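You operate a simulated robot arm through the tools that you are given. There is no shell and no other tool. Be economical: measure what you need, move in short steps, check, and stop when the job is done.

Carry out the task below with a simulated two-armed robot. There is one attempt and no reset: what you move stays moved.

## Task
Take the jug with the blue handle and put it on top of the blue cover.

Only the result counts: the job must be done as asked and must still hold three seconds after the hand-in. Knocking over, shifting, dropping, spilling or breaking anything else fails it. A push-on lid holds only when it is set on centred and level and pressed home; a screw cap is set on level and turned clockwise until tight.

## Robot
Two 7-joint arms with two-finger parallel grippers on one trunk, on a base that drives. Base frame: it is fixed to the floor where the robot stands at the start and does not move with it; the origin is under the middle of the robot, x ahead of it, y to its left, z up. Units: mm, rad, N and s.
The left shoulder is at the start at [70, 163, 1145], the right one opposite. Places, roughly: blue cover [-1250, 500, 750]. Payload 3.43 kg a hand.
The tool frame of a hand sits at the grasp point between the pads (the TCP): z along the fingers, y along the line on which they close. The tips reach 34 mm beyond it. Largest opening 128 mm; finger width 24, thickness 12; the body of the gripper, 48 by 130 mm, starts 96 mm behind the TCP.
Orientation is told as [roll, pitch, yaw] about the base's x, y, z axes, in that order, counted from this pose: with the fingers straight down and closing along the base's y, the tool's x points along the base's -x, its y along +y and its z along -z.

## Interface
- The arms move only by the tool drive_tool. It takes "left_motion", "right_motion" or both (then of equal length, played together; a hand with none holds still); each is a list of rows, each an object of numbers (a shift or turn left out is 0, a gripper value left out holds the last): "dx", "dy", "dz": the shift along the tool's x, y, z in units of 30 mm (1.0 is 30 mm); "wx", "wy", "wz": the turn, a rotation vector about the tool's x, y, z in units of 4 degrees (1.0 is 4 degrees); "fingers": the closure, from 0 (fully open) to 1 (shut). In form: [{"dx": .., "dy": .., "dz": .., "wx": .., "wy": .., "wz": .., "fingers": ..}, ...]. A call has 1 to 8 rows; each row shifts and turns the commanded pose from where the row before left it, along the tool's axes as they then stand. A call with a number of a shift or a turn outside -1 to 1 is refused whole. A row lasts 0.2 s, in which the tool goes at most 50 mm and 0.15 rad; a call with a longer step from one row to the next is refused whole, and so is a gripper value outside its range. A pose out of reach is approached as far as the arm can. The call stops where the force on the tool passes 40 N (or 10 N more than at its start, if that is more) or the arm is blocked; 0.2 s more then pass. The fingers move at their own pace (about 153 mm/s each) and stop on an object; they squeeze with about 44 N. The grip force told is the motor's: it shows also when the fingers shut on nothing. Time passes only in rows, and 0.2 s behind the last, so rows that do not move let the fingers close. It gives the time, the measured TCP pose, the force on the tool (base axes), the opening and the grip force at its end, in the units of the frame above (readings bear some noise).
- Cameras (640 x 400 px; columns grow to the right, rows downward): "scene" is now at [139.3, 9.9, 1373.5]; the picture's right is [0.12, -0.99, 0.00], its down [-0.55, -0.07, -0.83] and it looks along [0.83, 0.10, -0.55] (base axes); focal length 260 px, centre (320, 200). "left" rides on the left gripper at [76, 11, -160] in its tool frame; the picture's right is [-0.15, 0.99, 0.00], its down [-0.88, -0.13, -0.46] and it looks along [-0.45, -0.07, 0.89] (tool axes); focal length 234 px, centre (320, 200). "right" rides on the right gripper at [76, -11, -160] in its tool frame; the picture's right is [0.15, 0.99, 0.00], its down [-0.88, 0.13, -0.46] and it looks along [-0.45, 0.07, 0.89] (tool axes); focal length 234 px, centre (320, 200). There is no depth. A picture from a camera that has moved, and an enlarged one, comes with that camera's place and axes in the base frame and with its lens.
- snapshot(camera): a new picture of that camera. No time passes.
- move_column(by): slides the trunk up (or, below 0, down) by that many mm; the arms and the scene camera ride with it, the base frame stays. It gives what a move gives, with no picture.
- drive_base(legs): drives the robot by 1 to 6 legs, each [ahead, left, turn to the left] in mm, mm and rad, along the robot's own axes; the way and the turn of a leg run together, so that a leg with both is an arc; at most 1500 mm and 3.142 rad a leg. The arms and the cameras ride along, it lands a little off, and it stops where it bumps. It gives what a move gives.
- aim_head(pan, tilt): turns the head with the scene camera to pan (to the left, within 1.501 rad either way) and tilt (down, from -0.506 to 1.204), counted from straight ahead of the robot. It gives what a move gives.
- zoom(camera, box): a new picture of the part [left, top, right, bottom] of that camera's present view, enlarged. No time passes.
- job_done(): hands the job in; it is judged then, once.

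Work in short steps. Places have to be worked out from the pictures, the camera data and where the tool is seen: move nearer, look again, correct. Check each grasp and each placing, and mend what went wrong. You have 120 turns and 88 pictures in all, those below and enlarged ones among them. Open the grippers and draw the arms clear of the work before you hand the job in, unless the task says otherwise; then end with one line.

The tools are called by a JSON object that holds its "fn" and its "kwargs". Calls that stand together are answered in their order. drive_tool: Moves the arms, as the interface text tells. Its arguments: {"type":"object","properties":{"left_motion":{"type":"array"},"right_motion":{"type":"array"}},"required":[]} The other tools are called the same way: move_column (by) slides the trunk up or down; drive_base (legs) drives the base; aim_head (pan, tilt) turns the head that bears the scene camera; snapshot (camera) takes a picture; zoom (camera, box) takes an enlarged picture of a part of a camera's view; job_done () hands the job in.

At the start:

```text
t: 0.0
left_eef_pos: [600.8, 245.4, 1102.5]
left_tool_rot: [-0.001, 0.002, 0.004]
left_wrist_force: [0.5, -0.3, -0.8]
left_gripper_width: 128.0
left_grasp_force: 0.0
right_eef_pos: [539.4, -266.2, 1060.7]
right_tool_rot: [-0.002, 0.0, 0.001]
right_wrist_force: [-0.4, 0.6, -0.1]
right_gripper_width: 127.8
right_grasp_force: 0.0
trunk travel left (down, up): [-625.0, 315.0]
robot x, y, heading: [-2.4, -1.2, -0.005]
head pan, tilt: [0.119, 0.588]
```

scene: 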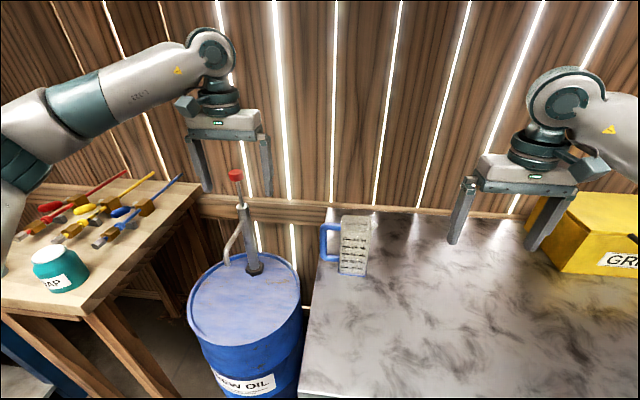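
right: 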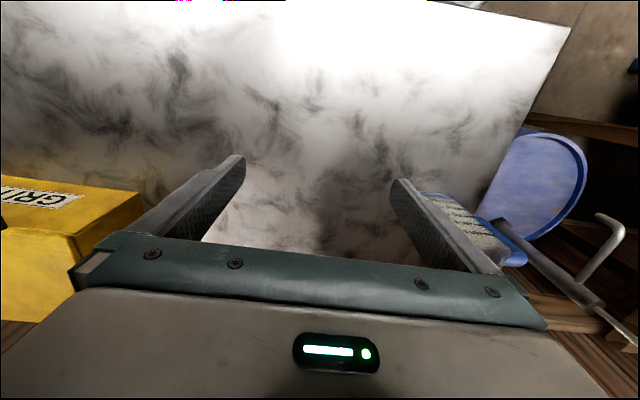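
left: 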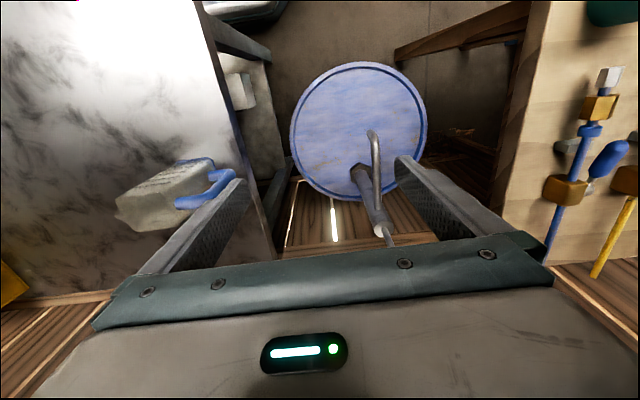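

I'll look closely at the jug before moving; it stands near [680, -30, 760] with its handle towards +y.

{"fn": "zoom", "kwargs": {"camera": "scene", "box": [290, 190, 410, 290]}}

{"fn": "zoom", "kwargs": {"camera": "left", "box": [80, 120, 280, 260]}}

{"fn": "aim_head", "kwargs": {"pan": 1.5, "tilt": 0.6}}

{"fn": "snapshot", "kwargs": {"camera": "scene"}}

```text
4.00 times, centred on (350, 240) of scene
camera zoom: at [139.3, 9.9, 1373.5], right [0.12, -0.99, 0.0], down [-0.55, -0.07, -0.83], along [0.83, 0.1, -0.55], focal length 1042 px, centre (200, 40)
```

zoom: 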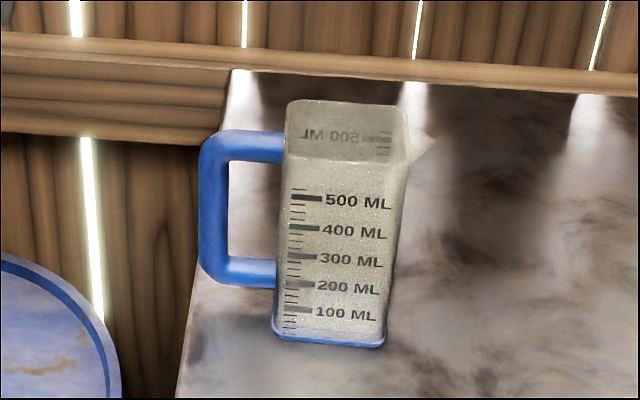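

```text
2.86 times, centred on (180, 190) of left
camera zoom: at [524.6, 257.1, 1260.7], right [0.15, 0.99, 0.0], down [0.88, -0.13, 0.46], along [0.45, -0.07, -0.89], focal length 669 px, centre (720, 229)
```

zoom: 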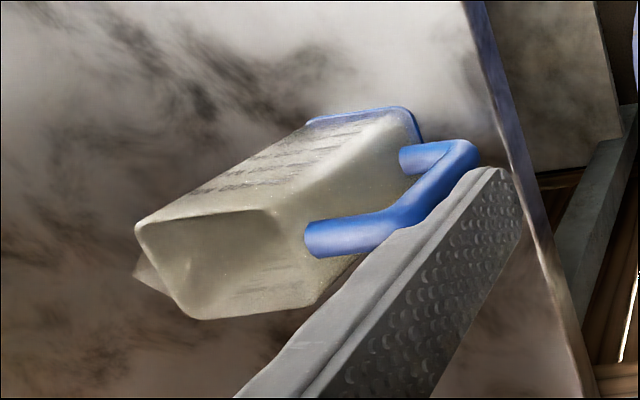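

```text
t: 1.5
left_eef_pos: [600.7, 246.1, 1101.6]
left_tool_rot: [0.0, 0.0, 0.001]
left_wrist_force: [-0.9, -0.2, 0.0]
left_gripper_width: 128.1
left_grasp_force: 0.1
right_eef_pos: [538.8, -266.7, 1060.6]
right_tool_rot: [0.001, 0.0, 0.0]
right_wrist_force: [0.8, -0.3, 0.0]
right_gripper_width: 128.2
right_grasp_force: 0.1
trunk travel left (down, up): [-625.0, 315.0]
robot x, y, heading: [2.4, 0.7, -0.004]
head pan, tilt: [1.499, 0.6]
```

```text
82 pictures are left
camera scene: at [57.6, 87.5, 1372.4], right [1.0, -0.07, 0.0], down [-0.04, -0.56, -0.83], along [0.06, 0.82, -0.56], focal length 260 px, centre (320, 200)
```

scene: 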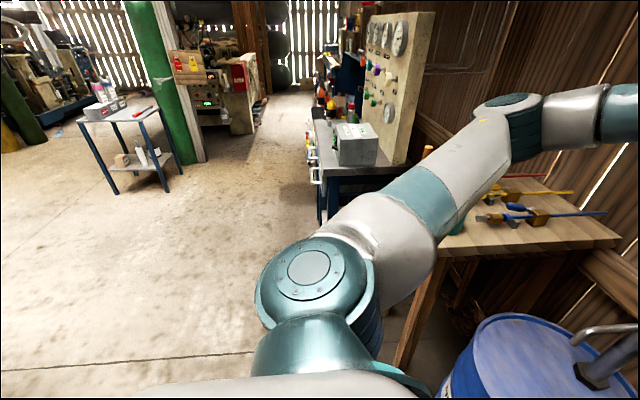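

The jug body is about 65 mm deep in x (668–733) and 83 mm in y (-65 to 19), with its rim near z 935. I'll grip it from above with the right hand, closing along x, so I turn the hand 90 degrees first.

{"fn": "drive_tool", "kwargs": {"right_motion": [{"wz": -1, "fingers": 0}, {"wz": -1}, {"wz": -1}, {"wz": -1}, {"wz": -1}, {"wz": -1}, {"wz": -1}, {"wz": -1}]}}

{"fn": "drive_tool", "kwargs": {"right_motion": [{"wz": -1}, {"wz": -1}, {"wz": -1}, {"wz": -1}, {"wz": -1}, {"wz": -1}, {"wz": -1}, {"wz": -1}]}}

{"fn": "drive_tool", "kwargs": {"right_motion": [{"wz": -1}, {"wz": -1}, {"wz": -1}, {"wz": -1}, {"wz": -1}, {"wz": -1}, {"wz": -0.5}]}}

{"fn": "aim_head", "kwargs": {"pan": 0, "tilt": 0.6}}

{"fn": "snapshot", "kwargs": {"camera": "scene"}}

{"fn": "snapshot", "kwargs": {"camera": "right"}}

```text
t: 3.3
left_eef_pos: [599.9, 245.7, 1101.4]
left_tool_rot: [0.001, 0.001, 0.001]
left_wrist_force: [-0.2, 0.1, -0.2]
left_gripper_width: 128.0
left_grasp_force: 0.1
right_eef_pos: [538.0, -266.1, 1059.2]
right_tool_rot: [0.001, 0.0, 0.562]
right_wrist_force: [-0.7, -0.2, 0.7]
right_gripper_width: 128.1
right_grasp_force: 0.1
trunk travel left (down, up): [-625.0, 315.0]
robot x, y, heading: [-0.9, -2.5, 0.001]
head pan, tilt: [1.499, 0.6]
```

```text
t: 5.1
left_eef_pos: [599.8, 246.2, 1102.9]
left_tool_rot: [0.001, 0.001, 0.002]
left_wrist_force: [-0.4, 0.6, 0.7]
left_gripper_width: 127.8
left_grasp_force: 0.1
right_eef_pos: [519.7, -246.5, 1059.3]
right_tool_rot: [-0.003, -0.001, 1.113]
right_wrist_force: [1.2, 0.2, -0.4]
right_gripper_width: 127.9
right_grasp_force: 0.0
right hand out of reach, approached as far as the arm can: row 7, 8
trunk travel left (down, up): [-625.0, 315.0]
robot x, y, heading: [-1.3, -0.2, 0.001]
head pan, tilt: [1.499, 0.6]
```

```text
t: 6.7
left_eef_pos: [600.5, 245.0, 1102.9]
left_tool_rot: [0.002, 0.003, 0.002]
left_wrist_force: [-0.5, 0.1, 0.3]
left_gripper_width: 128.2
left_grasp_force: 0.1
right_eef_pos: [421.5, -172.3, 1060.7]
right_tool_rot: [-0.003, 0.0, 1.568]
right_wrist_force: [-0.7, -0.4, 0.4]
right_gripper_width: 127.9
right_grasp_force: 0.0
right hand out of reach, approached as far as the arm can: row 1, 2, 3, 4, 5, 6, 7
trunk travel left (down, up): [-625.0, 315.0]
robot x, y, heading: [-1.1, -0.9, 0.001]
head pan, tilt: [1.499, 0.6]
```

```text
t: 8.3
left_eef_pos: [599.8, 245.6, 1103.2]
left_tool_rot: [0.001, -0.001, 0.001]
left_wrist_force: [0.1, -0.3, -0.2]
left_gripper_width: 128.2
left_grasp_force: 0.1
right_eef_pos: [422.1, -173.7, 1059.5]
right_tool_rot: [0.0, 0.001, 1.566]
right_wrist_force: [0.2, 0.0, 0.5]
right_gripper_width: 128.0
right_grasp_force: 0.1
trunk travel left (down, up): [-625.0, 315.0]
robot x, y, heading: [0.3, 3.4, -0.001]
head pan, tilt: [0.0, 0.6]
```

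```text
81 pictures are left
camera scene: at [139.5, -0.5, 1372.4], right [0.0, -1.0, 0.0], down [-0.57, 0.0, -0.82], along [0.82, 0.0, -0.57], focal length 260 px, centre (320, 200)
```

scene: 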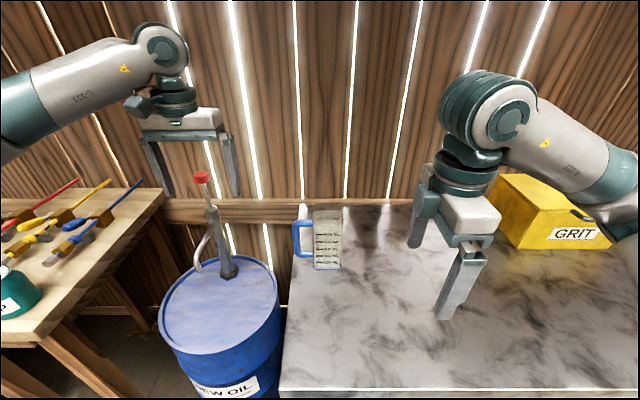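

```text
80 pictures are left
camera right: at [434.1, -248.9, 1219.3], right [-0.99, -0.14, 0.0], down [-0.13, 0.88, 0.46], along [-0.06, 0.45, -0.89], focal length 234 px, centre (320, 200)
```

right: 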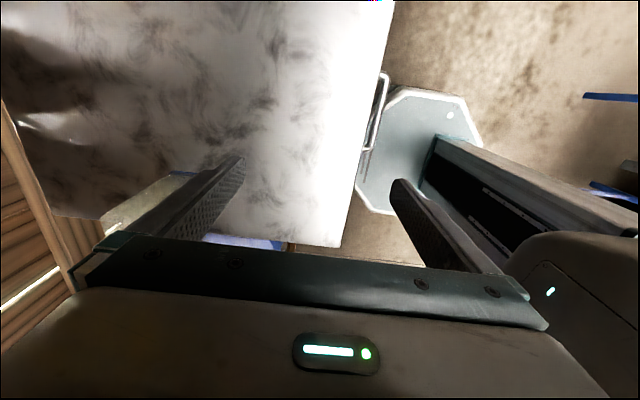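

The +90 turn is beyond the wrist's easy range (it drew the hand in), so I turn the other way to -90. The left hand stays put because the pump's red knob is just ahead of it.

{"fn": "drive_tool", "kwargs": {"right_motion": [{"wz": 1}, {"wz": 1}, {"wz": 1}, {"wz": 1}, {"wz": 1}, {"wz": 1}, {"wz": 1}, {"wz": 1}]}}

{"fn": "drive_tool", "kwargs": {"right_motion": [{"wz": 1}, {"wz": 1}, {"wz": 1}, {"wz": 1}, {"wz": 1}, {"wz": 1}, {"wz": 1}, {"wz": 1}]}}

{"fn": "drive_tool", "kwargs": {"right_motion": [{"wz": 1}, {"wz": 1}, {"wz": 1}, {"wz": 1}, {"wz": 1}, {"wz": 1}, {"wz": 1}, {"wz": 1}]}}

{"fn": "drive_tool", "kwargs": {"right_motion": [{"wz": 1}, {"wz": 1}, {"wz": 1}, {"wz": 1}, {"wz": 1}, {"wz": 1}, {"wz": 1}, {"wz": 1}]}}

{"fn": "drive_tool", "kwargs": {"right_motion": [{"wz": 1}, {"wz": 1}, {"wz": 1}, {"wz": 1}, {"wz": 1}, {"wz": 1}, {"wz": 1}, {"wz": 1}]}}

{"fn": "drive_tool", "kwargs": {"right_motion": [{"wz": 1}, {"wz": 1}, {"wz": 1}, {"wz": 1}, {"wz": 1}]}}

```text
t: 10.1
left_eef_pos: [600.3, 245.6, 1102.4]
left_tool_rot: [0.0, 0.0, 0.003]
left_wrist_force: [-0.3, 0.2, -0.1]
left_gripper_width: 127.9
left_grasp_force: 0.1
right_eef_pos: [422.5, -174.0, 1059.6]
right_tool_rot: [0.0, 0.0, 1.01]
right_wrist_force: [-0.2, -0.4, 0.2]
right_gripper_width: 128.1
right_grasp_force: 0.1
trunk travel left (down, up): [-625.0, 315.0]
robot x, y, heading: [-1.4, -1.2, -0.0]
head pan, tilt: [0.0, 0.6]
```

```text
t: 11.9
left_eef_pos: [600.7, 244.3, 1102.1]
left_tool_rot: [-0.001, 0.0, 0.001]
left_wrist_force: [1.0, -0.5, 0.0]
left_gripper_width: 128.0
left_grasp_force: 0.3
right_eef_pos: [421.7, -172.5, 1058.9]
right_tool_rot: [0.001, -0.001, 0.451]
right_wrist_force: [0.4, 0.7, 0.6]
right_gripper_width: 128.1
right_grasp_force: 0.1
trunk travel left (down, up): [-625.0, 315.0]
robot x, y, heading: [3.9, 1.8, -0.003]
head pan, tilt: [0.0, 0.6]
```

```text
t: 13.7
left_eef_pos: [599.9, 246.2, 1103.2]
left_tool_rot: [0.001, -0.001, 0.002]
left_wrist_force: [0.6, 0.7, 0.3]
left_gripper_width: 128.0
left_grasp_force: 0.0
right_eef_pos: [422.9, -172.4, 1058.5]
right_tool_rot: [-0.001, -0.001, -0.105]
right_wrist_force: [0.2, -0.1, 0.1]
right_gripper_width: 128.0
right_grasp_force: 0.0
trunk travel left (down, up): [-625.0, 315.0]
robot x, y, heading: [1.1, -0.9, 0.003]
head pan, tilt: [0.0, 0.6]
```

```text
t: 15.5
left_eef_pos: [600.1, 245.4, 1101.9]
left_tool_rot: [0.001, 0.0, 0.001]
left_wrist_force: [0.5, 0.4, -0.6]
left_gripper_width: 128.3
left_grasp_force: 0.0
right_eef_pos: [422.1, -173.5, 1059.3]
right_tool_rot: [0.002, 0.001, -0.665]
right_wrist_force: [0.4, -0.3, 0.7]
right_gripper_width: 128.0
right_grasp_force: 0.0
trunk travel left (down, up): [-625.0, 315.0]
robot x, y, heading: [-3.6, -0.1, -0.0]
head pan, tilt: [0.0, 0.6]
```

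```text
t: 17.3
left_eef_pos: [599.8, 246.1, 1102.1]
left_tool_rot: [-0.001, -0.001, 0.002]
left_wrist_force: [-0.7, 0.3, -0.3]
left_gripper_width: 128.2
left_grasp_force: 0.1
right_eef_pos: [421.9, -174.4, 1058.8]
right_tool_rot: [0.0, -0.002, -1.223]
right_wrist_force: [-0.1, -0.7, -0.7]
right_gripper_width: 127.9
right_grasp_force: 0.1
trunk travel left (down, up): [-625.0, 315.0]
robot x, y, heading: [1.1, 2.8, 0.001]
head pan, tilt: [0.0, 0.6]
```

```text
t: 18.5
left_eef_pos: [600.3, 245.6, 1102.0]
left_tool_rot: [0.001, 0.0, 0.003]
left_wrist_force: [0.0, 0.5, 0.3]
left_gripper_width: 128.1
left_grasp_force: 0.1
right_eef_pos: [422.3, -173.8, 1058.2]
right_tool_rot: [0.0, -0.001, -1.572]
right_wrist_force: [-1.1, 0.8, -0.2]
right_gripper_width: 127.8
right_grasp_force: 0.0
trunk travel left (down, up): [-625.0, 315.0]
robot x, y, heading: [-3.9, 1.5, -0.004]
head pan, tilt: [0.0, 0.6]
```

Turn done. Tool x is now base +y and tool y is base +x, so I move to above the jug, still well over its rim.

{"fn": "drive_tool", "kwargs": {"right_motion": [{"dx": 0.6, "dy": 1}, {"dx": 0.6, "dy": 1}, {"dx": 0.6, "dy": 1}, {"dx": 0.6, "dy": 1}, {"dx": 0.6, "dy": 1}, {"dx": 0.6, "dy": 1}, {"dx": 0.6, "dy": 1}, {"dx": 0.6, "dy": 1}]}}

{"fn": "snapshot", "kwargs": {"camera": "right"}}

{"fn": "snapshot", "kwargs": {"camera": "scene"}}

```text
t: 20.3
left_eef_pos: [601.6, 246.8, 1101.0]
left_tool_rot: [-0.002, 0.0, 0.002]
left_wrist_force: [0.1, 0.1, -0.3]
left_gripper_width: 128.1
left_grasp_force: 0.1
right_eef_pos: [663.3, -29.0, 1059.0]
right_tool_rot: [0.0, 0.0, -1.57]
right_wrist_force: [-0.8, 0.4, 0.6]
right_gripper_width: 128.0
right_grasp_force: 0.0
trunk travel left (down, up): [-625.0, 315.0]
robot x, y, heading: [0.4, 0.1, -0.001]
head pan, tilt: [0.0, 0.6]
```

```text
79 pictures are left
camera right: at [653.3, 47.1, 1219.1], right [0.99, 0.15, 0.0], down [0.13, -0.88, 0.46], along [0.07, -0.45, -0.89], focal length 234 px, centre (320, 200)
```

right: 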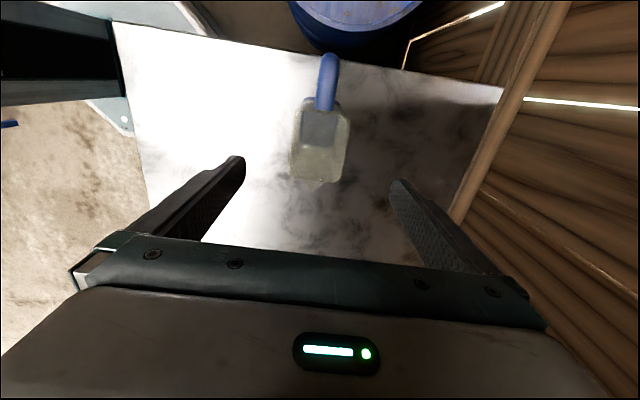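

```text
78 pictures are left
camera scene: at [140.1, 1.0, 1372.3], right [0.0, -1.0, 0.0], down [-0.57, 0.0, -0.82], along [0.82, 0.0, -0.57], focal length 260 px, centre (320, 200)
```

scene: 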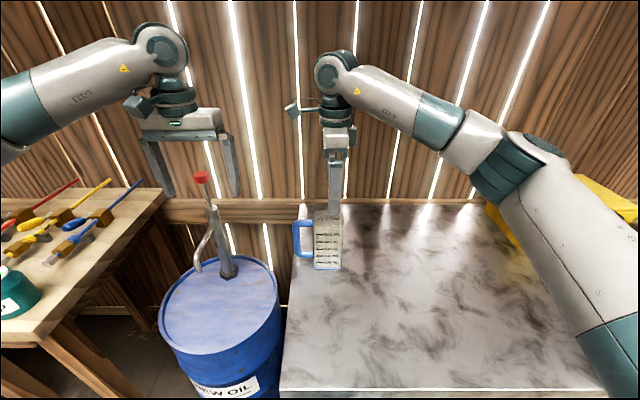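

Zooming into the jug's mouth for exact rim position.

{"fn": "zoom", "kwargs": {"camera": "right", "box": [260, 40, 420, 200]}}

{"fn": "zoom", "kwargs": {"camera": "scene", "box": [270, 180, 390, 280]}}

```text
2.50 times, centred on (340, 120) of right
camera zoom: at [653.3, 47.1, 1219.1], right [0.99, 0.15, 0.0], down [0.13, -0.88, 0.46], along [0.07, -0.45, -0.89], focal length 585 px, centre (270, 400)
```

zoom: 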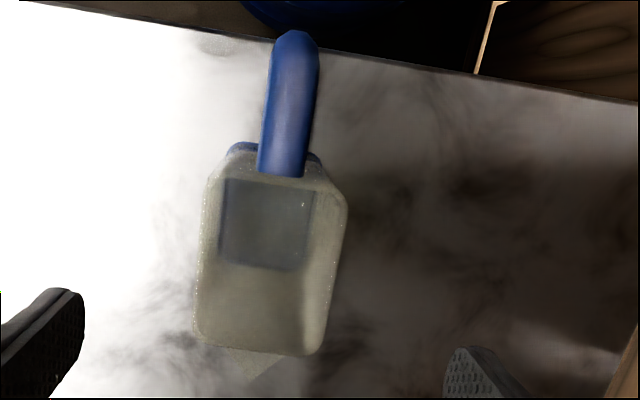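

```text
4.00 times, centred on (330, 230) of scene
camera zoom: at [140.1, 1.0, 1372.3], right [0.0, -1.0, 0.0], down [-0.57, 0.0, -0.82], along [0.82, 0.0, -0.57], focal length 1042 px, centre (280, 80)
```

zoom: 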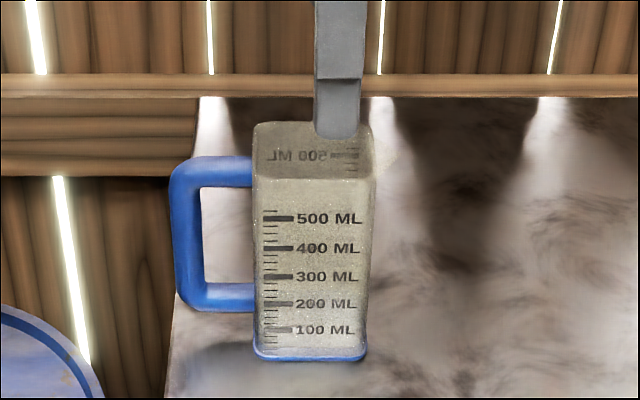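

Combining both cameras, the rim centre comes out at about [665, -21, 957] with the jug square to the axes. I centre the hand and descend part way, then look again.

{"fn": "drive_tool", "kwargs": {"right_motion": [{"dx": 0.25, "dy": 0.07}, {"dz": 1}, {"dz": 1}]}}

{"fn": "snapshot", "kwargs": {"camera": "right"}}

{"fn": "zoom", "kwargs": {"camera": "scene", "box": [270, 180, 390, 280]}}

```text
t: 21.1
left_eef_pos: [599.7, 245.1, 1101.6]
left_tool_rot: [0.001, 0.002, 0.001]
left_wrist_force: [0.4, 0.1, 0.1]
left_gripper_width: 128.3
left_grasp_force: 0.0
right_eef_pos: [664.0, -21.8, 1000.4]
right_tool_rot: [0.001, 0.001, -1.569]
right_wrist_force: [-0.7, 1.1, -0.2]
right_gripper_width: 128.1
right_grasp_force: 0.0
trunk travel left (down, up): [-625.0, 315.0]
robot x, y, heading: [-2.7, 3.0, 0.004]
head pan, tilt: [0.0, 0.6]
```

```text
75 pictures are left
camera right: at [654.3, 53.2, 1159.7], right [0.99, 0.15, 0.0], down [0.13, -0.88, 0.45], along [0.07, -0.45, -0.89], focal length 234 px, centre (320, 200)
```

right: 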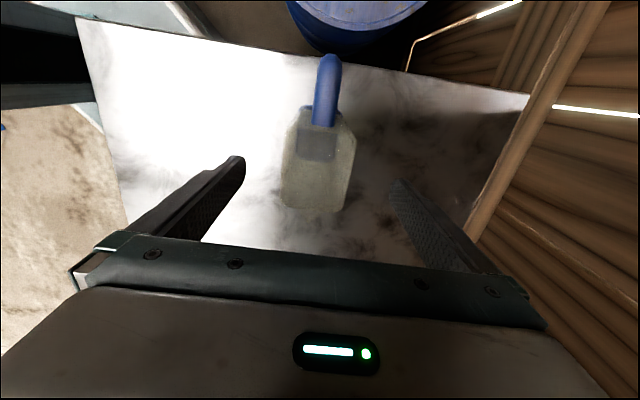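

```text
4.00 times, centred on (330, 230) of scene
camera zoom: at [139.9, -0.9, 1372.4], right [0.0, -1.0, 0.0], down [-0.57, 0.0, -0.82], along [0.82, 0.0, -0.57], focal length 1042 px, centre (280, 80)
```

zoom: 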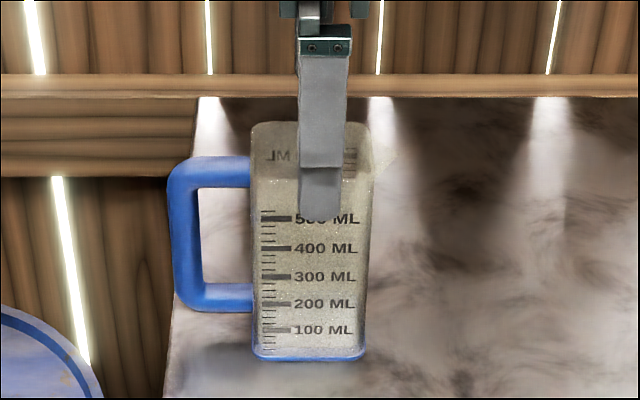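

Aligned. I descend 30 mm more and recheck that the fingers pass either side of the rim.

{"fn": "drive_tool", "kwargs": {"right_motion": [{"dz": 0.5}, {"dz": 0.5}]}}

{"fn": "zoom", "kwargs": {"camera": "right", "box": [220, 100, 420, 260]}}

```text
t: 21.7
left_eef_pos: [600.0, 245.1, 1101.4]
left_tool_rot: [-0.001, 0.0, 0.002]
left_wrist_force: [-0.9, 0.1, 0.3]
left_gripper_width: 127.9
left_grasp_force: 0.0
right_eef_pos: [664.1, -21.0, 970.9]
right_tool_rot: [0.001, -0.001, -1.572]
right_wrist_force: [-1.1, 0.2, 0.3]
right_gripper_width: 127.8
right_grasp_force: 0.1
trunk travel left (down, up): [-625.0, 315.0]
robot x, y, heading: [4.3, -3.4, -0.001]
head pan, tilt: [0.0, 0.6]
```

```text
2.50 times, centred on (320, 180) of right
camera zoom: at [654.1, 54.9, 1130.1], right [0.99, 0.15, 0.0], down [0.13, -0.88, 0.46], along [0.07, -0.45, -0.89], focal length 585 px, centre (320, 250)
```

zoom: 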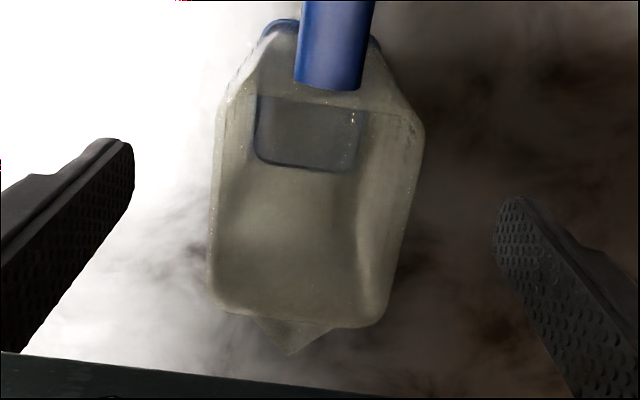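

The jug sits centred between the fingers, with its centre near y -26. I descend 50 mm more and close.

{"fn": "drive_tool", "kwargs": {"right_motion": [{"dx": -0.15, "dz": 0.6}, {"dz": 0.6}, {"dz": 0.47}]}}

{"fn": "zoom", "kwargs": {"camera": "scene", "box": [270, 180, 390, 280]}}

{"fn": "snapshot", "kwargs": {"camera": "right"}}

```text
t: 22.5
left_eef_pos: [601.0, 246.2, 1102.2]
left_tool_rot: [-0.001, 0.001, 0.002]
left_wrist_force: [0.0, -0.1, 0.0]
left_gripper_width: 128.1
left_grasp_force: 0.0
right_eef_pos: [665.7, -26.6, 918.3]
right_tool_rot: [0.001, 0.0, -1.571]
right_wrist_force: [-0.3, 0.0, -0.3]
right_gripper_width: 128.0
right_grasp_force: 0.0
trunk travel left (down, up): [-625.0, 315.0]
robot x, y, heading: [1.2, -0.2, -0.0]
head pan, tilt: [0.0, 0.6]
```

```text
4.00 times, centred on (330, 230) of scene
camera zoom: at [140.0, -0.6, 1372.4], right [0.0, -1.0, 0.0], down [-0.57, 0.0, -0.82], along [0.82, 0.0, -0.57], focal length 1042 px, centre (280, 80)
```

zoom: 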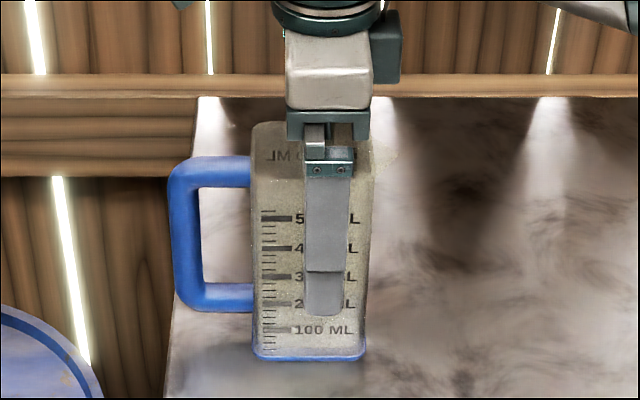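

```text
71 pictures are left
camera right: at [656.0, 49.3, 1078.7], right [0.99, 0.15, 0.0], down [0.13, -0.88, 0.46], along [0.07, -0.45, -0.89], focal length 234 px, centre (320, 200)
```

right: 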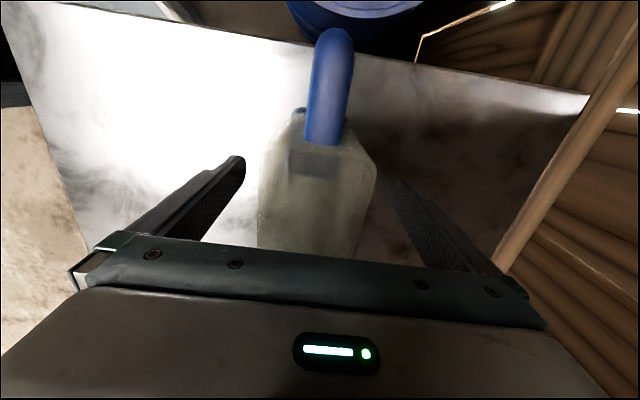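

Fingers straddle the body with a good margin. Closing.

{"fn": "drive_tool", "kwargs": {"right_motion": [{"fingers": 0.3}, {"fingers": 0.5}, {"fingers": 1}, {"fingers": 1}, {"fingers": 1}]}}

{"fn": "zoom", "kwargs": {"camera": "scene", "box": [270, 180, 390, 280]}}

```text
t: 23.7
left_eef_pos: [600.3, 246.2, 1101.6]
left_tool_rot: [0.0, 0.001, 0.0]
left_wrist_force: [-0.6, 0.2, 0.2]
left_gripper_width: 128.1
left_grasp_force: 0.0
right_eef_pos: [665.9, -26.1, 919.0]
right_tool_rot: [0.001, 0.001, -1.571]
right_wrist_force: [-0.3, 0.0, 0.8]
right_gripper_width: 61.9
right_grasp_force: 43.9
trunk travel left (down, up): [-625.0, 315.0]
robot x, y, heading: [-2.2, -0.3, 0.005]
head pan, tilt: [0.0, 0.6]
```

```text
4.00 times, centred on (330, 230) of scene
camera zoom: at [139.6, -0.5, 1372.4], right [0.0, -1.0, 0.0], down [-0.57, 0.0, -0.82], along [0.82, 0.0, -0.57], focal length 1042 px, centre (280, 80)
```

zoom: 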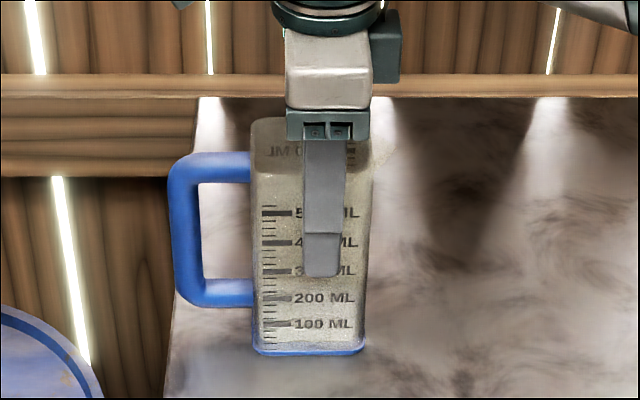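

Grip held at 61.9 mm width. Lift and check.

{"fn": "drive_tool", "kwargs": {"right_motion": [{"dz": -0.3}, {"dz": -0.5}, {"dz": -0.5}, {"dz": -0.7}, {"dz": -0.7}, {"dz": -0.7}]}}

{"fn": "snapshot", "kwargs": {"camera": "scene"}}

```text
t: 25.1
left_eef_pos: [599.8, 245.4, 1103.1]
left_tool_rot: [0.0, 0.001, 0.0]
left_wrist_force: [0.3, 0.6, -0.2]
left_gripper_width: 128.2
left_grasp_force: 0.1
right_eef_pos: [664.5, -29.3, 1022.2]
right_tool_rot: [0.0, 0.0, -1.571]
right_wrist_force: [0.5, -0.4, -1.9]
right_gripper_width: 61.3
right_grasp_force: 44.7
trunk travel left (down, up): [-625.0, 315.0]
robot x, y, heading: [0.4, 0.2, 0.001]
head pan, tilt: [0.0, 0.6]
```

```text
69 pictures are left
camera scene: at [139.2, -0.4, 1372.4], right [0.0, -1.0, 0.0], down [-0.56, 0.0, -0.83], along [0.83, 0.0, -0.56], focal length 260 px, centre (320, 200)
```

scene: 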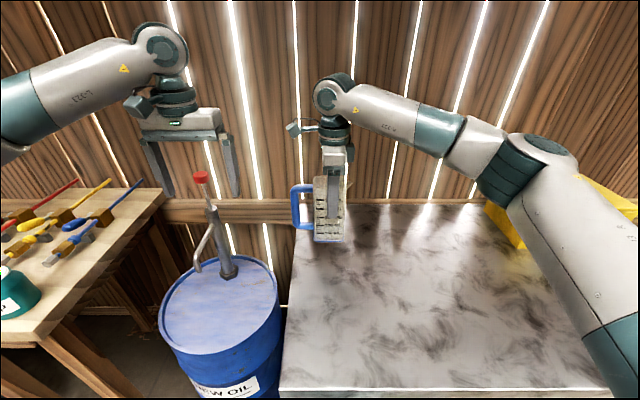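

The jug is held and light. Before backing off I check the right side and rear for clearance.

{"fn": "aim_head", "kwargs": {"pan": -1.5, "tilt": 0.7}}

{"fn": "snapshot", "kwargs": {"camera": "scene"}}

{"fn": "aim_head", "kwargs": {"pan": 1.5, "tilt": 0.7}}

{"fn": "snapshot", "kwargs": {"camera": "scene"}}

```text
t: 26.7
left_eef_pos: [601.2, 245.1, 1101.9]
left_tool_rot: [0.001, -0.002, 0.002]
left_wrist_force: [0.6, -0.1, -0.5]
left_gripper_width: 127.8
left_grasp_force: 0.2
right_eef_pos: [665.1, -29.5, 1021.0]
right_tool_rot: [0.002, 0.0, -1.57]
right_wrist_force: [-0.6, -0.4, -1.5]
right_gripper_width: 61.5
right_grasp_force: 44.3
trunk travel left (down, up): [-625.0, 315.0]
robot x, y, heading: [0.6, 2.8, -0.001]
head pan, tilt: [-1.499, 0.7]
```

```text
68 pictures are left
camera scene: at [57.5, -85.3, 1363.8], right [-1.0, -0.07, 0.0], down [-0.05, 0.64, -0.77], along [0.05, -0.76, -0.64], focal length 260 px, centre (320, 200)
```

scene: 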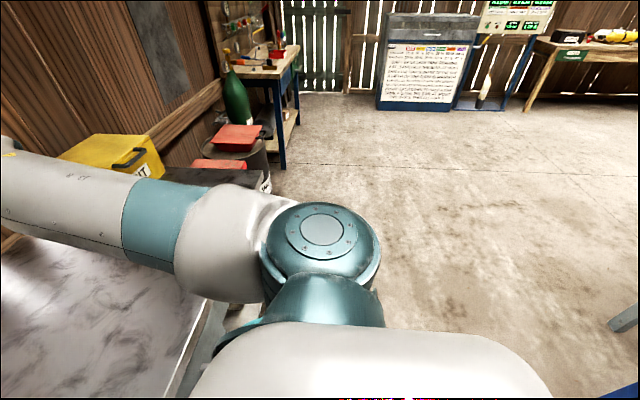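

```text
t: 29.3
left_eef_pos: [600.5, 246.3, 1101.8]
left_tool_rot: [-0.001, 0.0, 0.001]
left_wrist_force: [0.1, 0.4, -0.9]
left_gripper_width: 128.1
left_grasp_force: 0.1
right_eef_pos: [664.8, -29.0, 1021.1]
right_tool_rot: [-0.001, 0.0, -1.571]
right_wrist_force: [0.2, 0.1, -1.5]
right_gripper_width: 61.3
right_grasp_force: 43.8
trunk travel left (down, up): [-625.0, 315.0]
robot x, y, heading: [-1.4, 0.5, -0.003]
head pan, tilt: [1.499, 0.7]
```

```text
67 pictures are left
camera scene: at [57.5, 84.2, 1363.8], right [1.0, -0.07, 0.0], down [-0.05, -0.64, -0.76], along [0.05, 0.76, -0.64], focal length 260 px, centre (320, 200)
```

scene: 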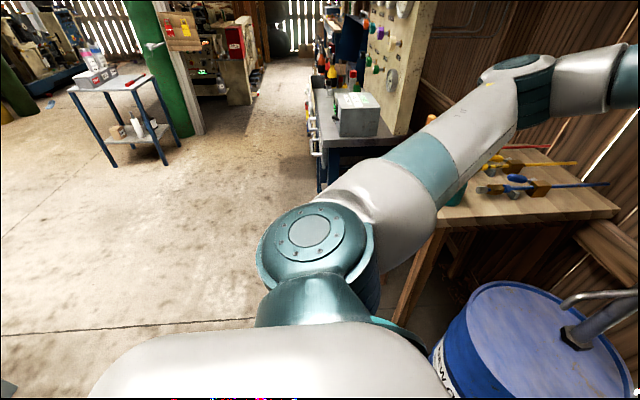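

There may be a bench close behind, so I back only 150 mm, raise the trunk for clearance, turn part way left and then look behind.

{"fn": "move_column", "kwargs": {"by": 100}}

{"fn": "drive_base", "kwargs": {"legs": [[-150, 0, 0], [0, 0, 0.7]]}}

{"fn": "snapshot", "kwargs": {"camera": "scene"}}

```text
t: 30.6
left_eef_pos: [600.5, 246.3, 1201.0]
left_tool_rot: [-0.001, -0.001, 0.002]
left_wrist_force: [1.1, 0.0, -0.1]
left_gripper_width: 127.9
left_grasp_force: 0.0
right_eef_pos: [664.4, -28.7, 1120.5]
right_tool_rot: [-0.002, 0.0, -1.571]
right_wrist_force: [0.1, 0.3, -1.2]
right_gripper_width: 61.4
right_grasp_force: 44.4
trunk travel left (down, up): [-725.0, 215.0]
robot x, y, heading: [-2.3, -1.3, 0.0]
head pan, tilt: [1.499, 0.7]
```

```text
t: 33.9
left_eef_pos: [152.4, 573.2, 1202.4]
left_tool_rot: [0.0, 0.0, 0.699]
left_wrist_force: [0.1, -0.8, -0.3]
left_gripper_width: 128.0
left_grasp_force: 0.0
right_eef_pos: [379.4, 404.2, 1121.2]
right_tool_rot: [-0.002, 0.0, -0.875]
right_wrist_force: [-0.4, 0.6, -0.7]
right_gripper_width: 61.5
right_grasp_force: 44.0
trunk travel left (down, up): [-725.0, 215.0]
robot x, y, heading: [-153.7, 0.1, 0.693]
head pan, tilt: [1.499, 0.7]
```

```text
66 pictures are left
camera scene: at [-160.4, 100.6, 1463.8], right [0.81, 0.58, 0.0], down [0.38, -0.52, -0.76], along [-0.45, 0.62, -0.64], focal length 260 px, centre (320, 200)
```

scene: 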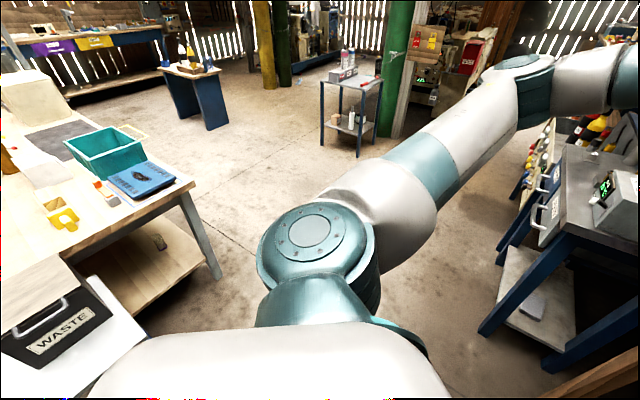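

The blue-covered book lies on the wooden table at roughly [-1350, 450]; the surroundings are clear for turning in place. I turn to face it.

{"fn": "drive_base", "kwargs": {"legs": [[0, 0, 1.4]]}}

{"fn": "aim_head", "kwargs": {"pan": 0.6, "tilt": 0.5}}

{"fn": "snapshot", "kwargs": {"camera": "scene"}}

```text
t: 37.7
left_eef_pos: [-661.9, 399.2, 1202.1]
left_tool_rot: [-0.001, 0.001, 2.091]
left_wrist_force: [1.5, -0.1, 0.6]
left_gripper_width: 128.1
left_grasp_force: 0.1
right_eef_pos: [-454.5, 591.7, 1121.0]
right_tool_rot: [0.001, 0.001, 0.521]
right_wrist_force: [0.8, 0.5, -1.4]
right_gripper_width: 61.4
right_grasp_force: 43.6
trunk travel left (down, up): [-725.0, 215.0]
robot x, y, heading: [-149.5, -0.3, 2.09]
head pan, tilt: [1.499, 0.7]
```

```text
t: 38.9
left_eef_pos: [-662.2, 399.0, 1203.5]
left_tool_rot: [0.0, -0.001, 2.091]
left_wrist_force: [0.3, -0.2, 0.7]
left_gripper_width: 127.8
left_grasp_force: 0.1
right_eef_pos: [-455.2, 592.0, 1121.8]
right_tool_rot: [0.0, -0.002, 0.52]
right_wrist_force: [-0.8, -0.6, -1.1]
right_gripper_width: 61.6
right_grasp_force: 44.1
trunk travel left (down, up): [-725.0, 215.0]
robot x, y, heading: [-148.5, -2.3, 2.095]
head pan, tilt: [0.6, 0.499]
```

```text
65 pictures are left
camera scene: at [-256.7, 82.6, 1481.5], right [0.43, 0.9, 0.0], down [0.43, -0.21, -0.88], along [-0.79, 0.38, -0.48], focal length 260 px, centre (320, 200)
```

scene: 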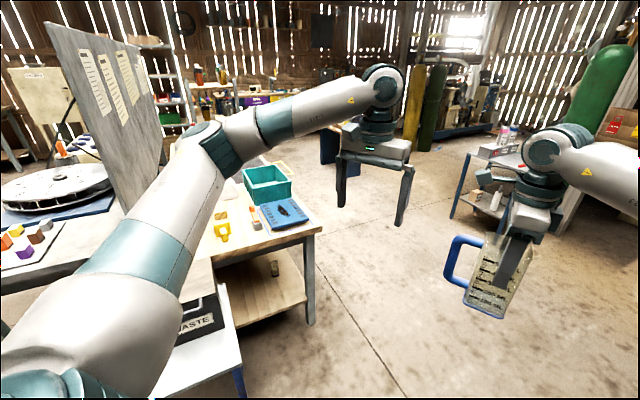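

Zooming on the blue cover.

{"fn": "zoom", "kwargs": {"camera": "scene", "box": [190, 140, 350, 260]}}

```text
3.33 times, centred on (270, 200) of scene
camera zoom: at [-256.7, 82.6, 1481.5], right [0.43, 0.9, 0.0], down [0.43, -0.21, -0.88], along [-0.79, 0.38, -0.48], focal length 868 px, centre (487, 200)
```

zoom: 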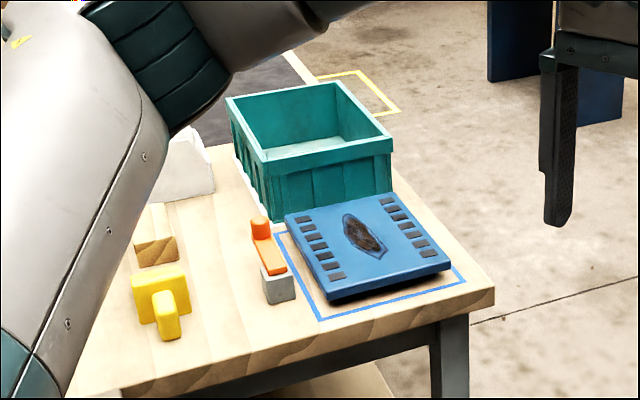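

The cover is a blue plate within a blue outline, about 257 x 190 mm, near [-1387, 412] and square to the axes. I pull the left hand back first so it won't reach over the table, then turn and sidestep to line up while still well back.

{"fn": "drive_tool", "kwargs": {"left_motion": [{"dx": 1}, {"dx": 1}, {"dx": 1}, {"dx": 1}, {"dx": 1}, {"dx": 1}]}}

{"fn": "drive_base", "kwargs": {"legs": [[0, 0, 1.05], [200, -383, 0]]}}

{"fn": "aim_head", "kwargs": {"pan": 0, "tilt": 0.65}}

{"fn": "snapshot", "kwargs": {"camera": "scene"}}

{"fn": "snapshot", "kwargs": {"camera": "right"}}

```text
t: 40.3
left_eef_pos: [-574.0, 242.7, 1202.6]
left_tool_rot: [0.001, 0.0, 2.095]
left_wrist_force: [-0.8, 0.5, 0.0]
left_gripper_width: 128.2
left_grasp_force: 0.1
right_eef_pos: [-454.6, 591.8, 1121.2]
right_tool_rot: [-0.001, 0.0, 0.519]
right_wrist_force: [-0.2, -0.9, -1.3]
right_gripper_width: 61.4
right_grasp_force: 43.7
trunk travel left (down, up): [-725.0, 215.0]
robot x, y, heading: [-146.6, 3.2, 2.093]
head pan, tilt: [0.6, 0.499]
```

```text
t: 45.6
left_eef_pos: [-774.8, 130.7, 1200.0]
left_tool_rot: [0.0, -0.001, -3.136]
left_wrist_force: [0.1, 0.1, -1.3]
left_gripper_width: 128.1
left_grasp_force: 0.1
right_eef_pos: [-1019.9, 405.2, 1121.7]
right_tool_rot: [0.0, 0.001, 1.575]
right_wrist_force: [-0.2, -0.4, -1.9]
right_gripper_width: 61.2
right_grasp_force: 43.5
trunk travel left (down, up): [-725.0, 215.0]
robot x, y, heading: [-353.4, 382.5, -3.141]
head pan, tilt: [0.6, 0.499]
```

```text
t: 46.6
left_eef_pos: [-775.9, 131.3, 1201.5]
left_tool_rot: [-0.003, -0.001, -3.135]
left_wrist_force: [0.1, 0.0, -0.7]
left_gripper_width: 128.0
left_grasp_force: 0.1
right_eef_pos: [-1019.6, 405.8, 1120.9]
right_tool_rot: [0.0, -0.001, 1.573]
right_wrist_force: [0.4, 0.5, -1.8]
right_gripper_width: 61.7
right_grasp_force: 44.2
trunk travel left (down, up): [-725.0, 215.0]
robot x, y, heading: [-354.8, 379.9, -3.135]
head pan, tilt: [0.0, 0.649]
```

```text
63 pictures are left
camera scene: at [-490.5, 377.9, 1468.1], right [0.0, 1.0, 0.0], down [0.6, 0.0, -0.8], along [-0.8, 0.0, -0.6], focal length 260 px, centre (320, 200)
```

scene: 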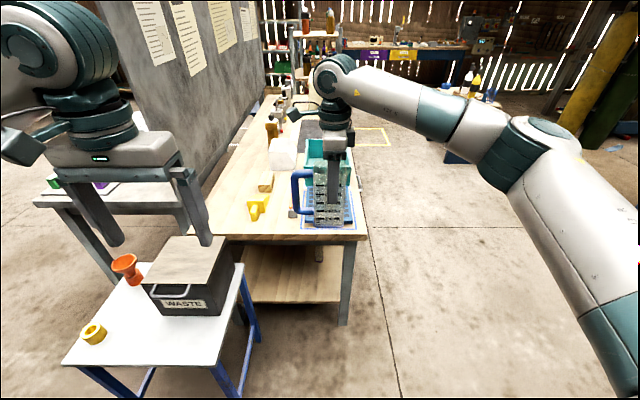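

```text
62 pictures are left
camera right: at [-1006.4, 330.1, 1280.8], right [-0.99, -0.15, 0.0], down [-0.13, 0.88, 0.46], along [-0.07, 0.45, -0.89], focal length 234 px, centre (320, 200)
```

right: 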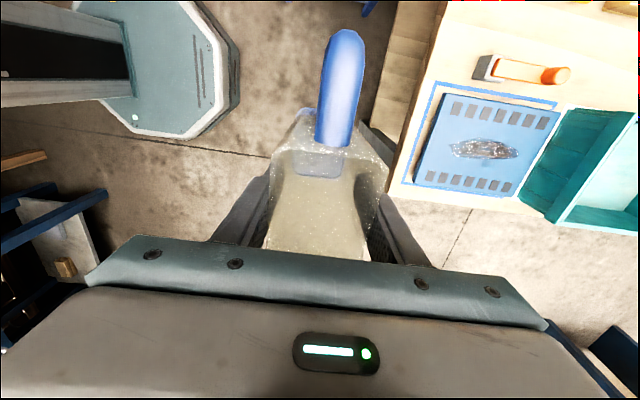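

Both views agree: plate spans x -1510 to -1261, y 316 to 507, centre [-1385, 411], top near z 770. I check the dark patch in its middle: flat mark, hole or bump?

{"fn": "zoom", "kwargs": {"camera": "right", "box": [400, 60, 580, 220]}}

{"fn": "zoom", "kwargs": {"camera": "scene", "box": [270, 160, 390, 260]}}

```text
2.50 times, centred on (490, 140) of right
camera zoom: at [-1006.4, 330.1, 1280.8], right [-0.99, -0.15, 0.0], down [-0.13, 0.88, 0.46], along [-0.07, 0.45, -0.89], focal length 585 px, centre (-105, 350)
```

zoom: 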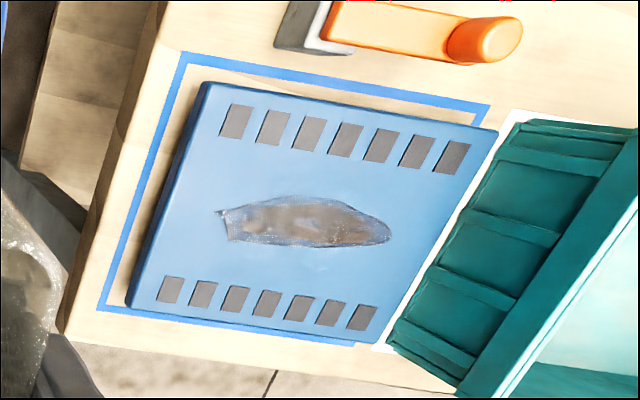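

```text
4.00 times, centred on (330, 210) of scene
camera zoom: at [-490.5, 377.9, 1468.1], right [0.0, 1.0, 0.0], down [0.6, 0.0, -0.8], along [-0.8, 0.0, -0.6], focal length 1042 px, centre (280, 160)
```

zoom: 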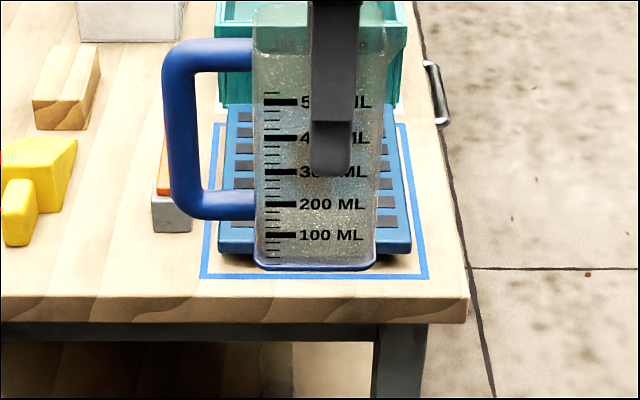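

The patch looks like a flat worn spot or shallow hole narrower than the jug's base, so the plate centre is right. The white side table's edge is at y ≈ 80, close to where my base would pass. I shift the right hand 100 mm to the robot's left so the base can keep 100 mm further away.

{"fn": "drive_tool", "kwargs": {"right_motion": [{"dx": 0.5}, {"dx": 0.7}, {"dx": 0.7}, {"dx": 0.7}, {"dx": 0.7}]}}

{"fn": "drive_base", "kwargs": {"legs": [[0, -107, 0], [250, 0, 0]]}}

{"fn": "snapshot", "kwargs": {"camera": "scene"}}

{"fn": "snapshot", "kwargs": {"camera": "right"}}

```text
t: 47.8
left_eef_pos: [-775.7, 131.2, 1200.2]
left_tool_rot: [-0.003, 0.0, -3.135]
left_wrist_force: [-0.4, -0.4, -0.1]
left_gripper_width: 128.0
left_grasp_force: 0.0
right_eef_pos: [-1018.1, 305.5, 1122.0]
right_tool_rot: [0.0, 0.001, 1.575]
right_wrist_force: [0.5, -0.2, -1.7]
right_gripper_width: 61.1
right_grasp_force: 44.1
trunk travel left (down, up): [-725.0, 215.0]
robot x, y, heading: [-351.8, 378.1, -3.138]
head pan, tilt: [0.0, 0.649]
```

```text
t: 50.4
left_eef_pos: [-1026.5, 239.9, 1198.9]
left_tool_rot: [0.001, 0.002, -3.139]
left_wrist_force: [0.0, -0.3, 1.1]
left_gripper_width: 128.1
left_grasp_force: 0.1
right_eef_pos: [-1270.4, 415.4, 1121.1]
right_tool_rot: [-0.002, -0.002, 1.575]
right_wrist_force: [0.1, -0.2, -2.1]
right_gripper_width: 61.6
right_grasp_force: 43.5
trunk travel left (down, up): [-725.0, 215.0]
robot x, y, heading: [-604.7, 487.1, -3.143]
head pan, tilt: [0.0, 0.649]
```

```text
59 pictures are left
camera scene: at [-742.2, 486.2, 1468.3], right [0.0, 1.0, 0.0], down [0.6, 0.0, -0.8], along [-0.8, 0.0, -0.6], focal length 260 px, centre (320, 200)
```

scene: 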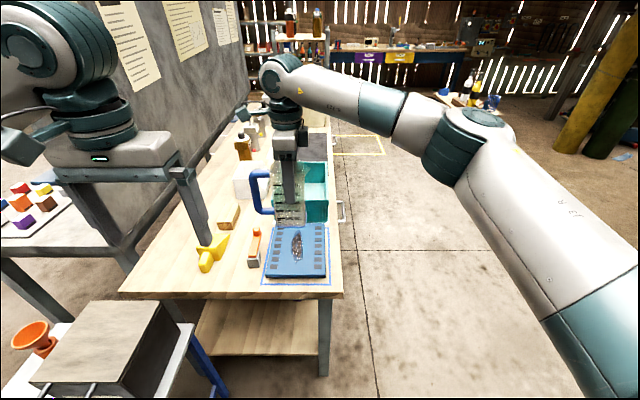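

```text
58 pictures are left
camera right: at [-1257.4, 340.2, 1281.9], right [-0.99, -0.15, 0.0], down [-0.13, 0.88, 0.46], along [-0.07, 0.45, -0.89], focal length 234 px, centre (320, 200)
```

right: 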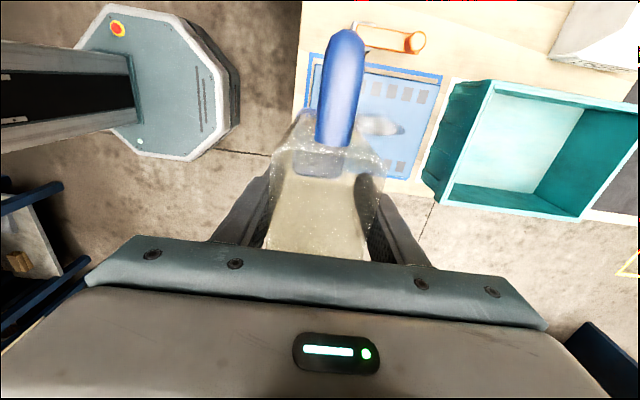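

Good view of the cover now; I zoom in on it from the head.

{"fn": "zoom", "kwargs": {"camera": "scene", "box": [240, 190, 360, 290]}}

```text
4.00 times, centred on (300, 240) of scene
camera zoom: at [-742.2, 486.2, 1468.3], right [0.0, 1.0, 0.0], down [0.6, 0.0, -0.8], along [-0.8, 0.0, -0.6], focal length 1042 px, centre (400, 40)
```

zoom: 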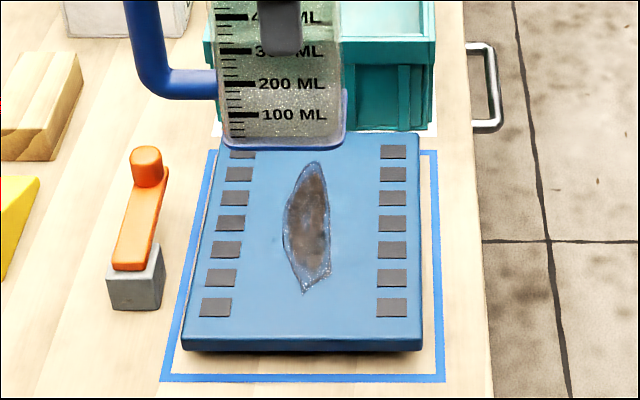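

The plate is flat with a narrow patch (~37 mm wide), and its centre is about [-1388, 408]. I drive the last 118 mm ahead, with the jug still 230 mm above it.

{"fn": "drive_base", "kwargs": {"legs": [[118, 3, 0]]}}

{"fn": "move_column", "kwargs": {"by": -170}}

{"fn": "zoom", "kwargs": {"camera": "scene", "box": [220, 180, 380, 300]}}

{"fn": "snapshot", "kwargs": {"camera": "right"}}

```text
t: 51.6
left_eef_pos: [-1145.7, 237.5, 1200.6]
left_tool_rot: [0.0, -0.001, -3.141]
left_wrist_force: [0.1, -0.2, -0.3]
left_gripper_width: 128.1
left_grasp_force: 0.0
right_eef_pos: [-1388.9, 413.4, 1122.4]
right_tool_rot: [0.0, 0.001, 1.573]
right_wrist_force: [0.0, 0.8, -1.7]
right_gripper_width: 61.3
right_grasp_force: 44.4
trunk travel left (down, up): [-725.0, 215.0]
robot x, y, heading: [-723.8, 481.3, -3.138]
head pan, tilt: [0.0, 0.649]
```

```text
t: 53.6
left_eef_pos: [-1146.6, 236.9, 1031.4]
left_tool_rot: [0.001, 0.001, -3.141]
left_wrist_force: [-1.0, -0.3, 0.5]
left_gripper_width: 128.1
left_grasp_force: 0.0
right_eef_pos: [-1389.4, 412.8, 952.4]
right_tool_rot: [0.0, 0.0, 1.571]
right_wrist_force: [0.1, -0.8, -1.4]
right_gripper_width: 61.4
right_grasp_force: 43.7
trunk travel left (down, up): [-555.0, 385.0]
robot x, y, heading: [-724.7, 480.0, -3.143]
head pan, tilt: [0.0, 0.649]
```

```text
3.33 times, centred on (300, 240) of scene
camera zoom: at [-861.1, 483.3, 1298.2], right [0.0, 1.0, 0.0], down [0.6, 0.0, -0.8], along [-0.8, 0.0, -0.6], focal length 868 px, centre (387, 67)
```

zoom: 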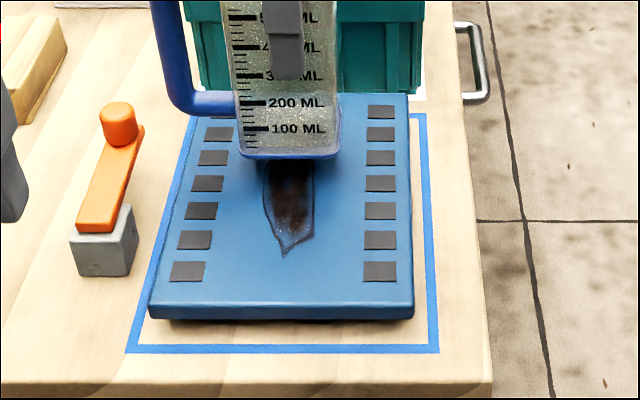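

```text
55 pictures are left
camera right: at [-1376.3, 338.2, 1111.9], right [-0.99, -0.15, 0.0], down [-0.13, 0.88, 0.46], along [-0.07, 0.45, -0.89], focal length 234 px, centre (320, 200)
```

right: 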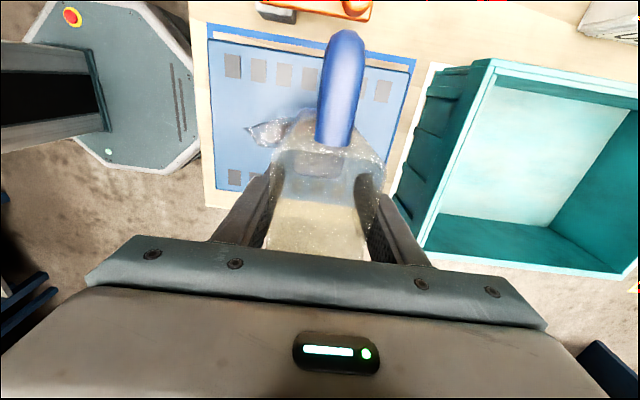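

Jug bottom is about 68 mm above the plate and centred. I lower 50 mm and look.

{"fn": "drive_tool", "kwargs": {"right_motion": [{"dz": 0.4}, {"dz": 0.4}, {"dz": 0.4}, {"dz": 0.3}, {"dz": 0.2}]}}

{"fn": "zoom", "kwargs": {"camera": "scene", "box": [220, 180, 380, 300]}}

```text
t: 54.7
left_eef_pos: [-1144.3, 238.2, 1031.2]
left_tool_rot: [-0.002, -0.002, -3.141]
left_wrist_force: [0.3, 0.1, -0.2]
left_gripper_width: 128.3
left_grasp_force: 0.0
right_eef_pos: [-1388.0, 411.3, 915.3]
right_tool_rot: [0.009, 0.009, 1.574]
right_wrist_force: [9.4, 2.5, 26.7]
right_gripper_width: 61.4
right_grasp_force: 44.0
trunk travel left (down, up): [-555.0, 385.0]
robot x, y, heading: [-724.0, 483.4, -3.142]
head pan, tilt: [0.0, 0.649]
stopped in row 5 (right hand): the force on the tool passed its limit (the readings are from after the stop); the commanded pose is now the measured one
```

```text
3.33 times, centred on (300, 240) of scene
camera zoom: at [-859.6, 483.6, 1298.4], right [0.0, 1.0, 0.0], down [0.6, 0.0, -0.8], along [-0.8, 0.0, -0.6], focal length 868 px, centre (387, 67)
```

zoom: 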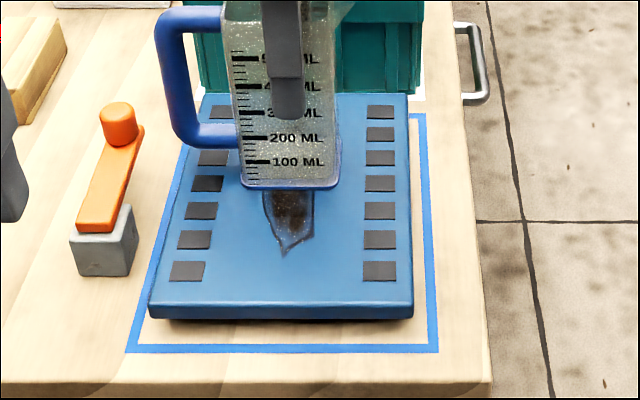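

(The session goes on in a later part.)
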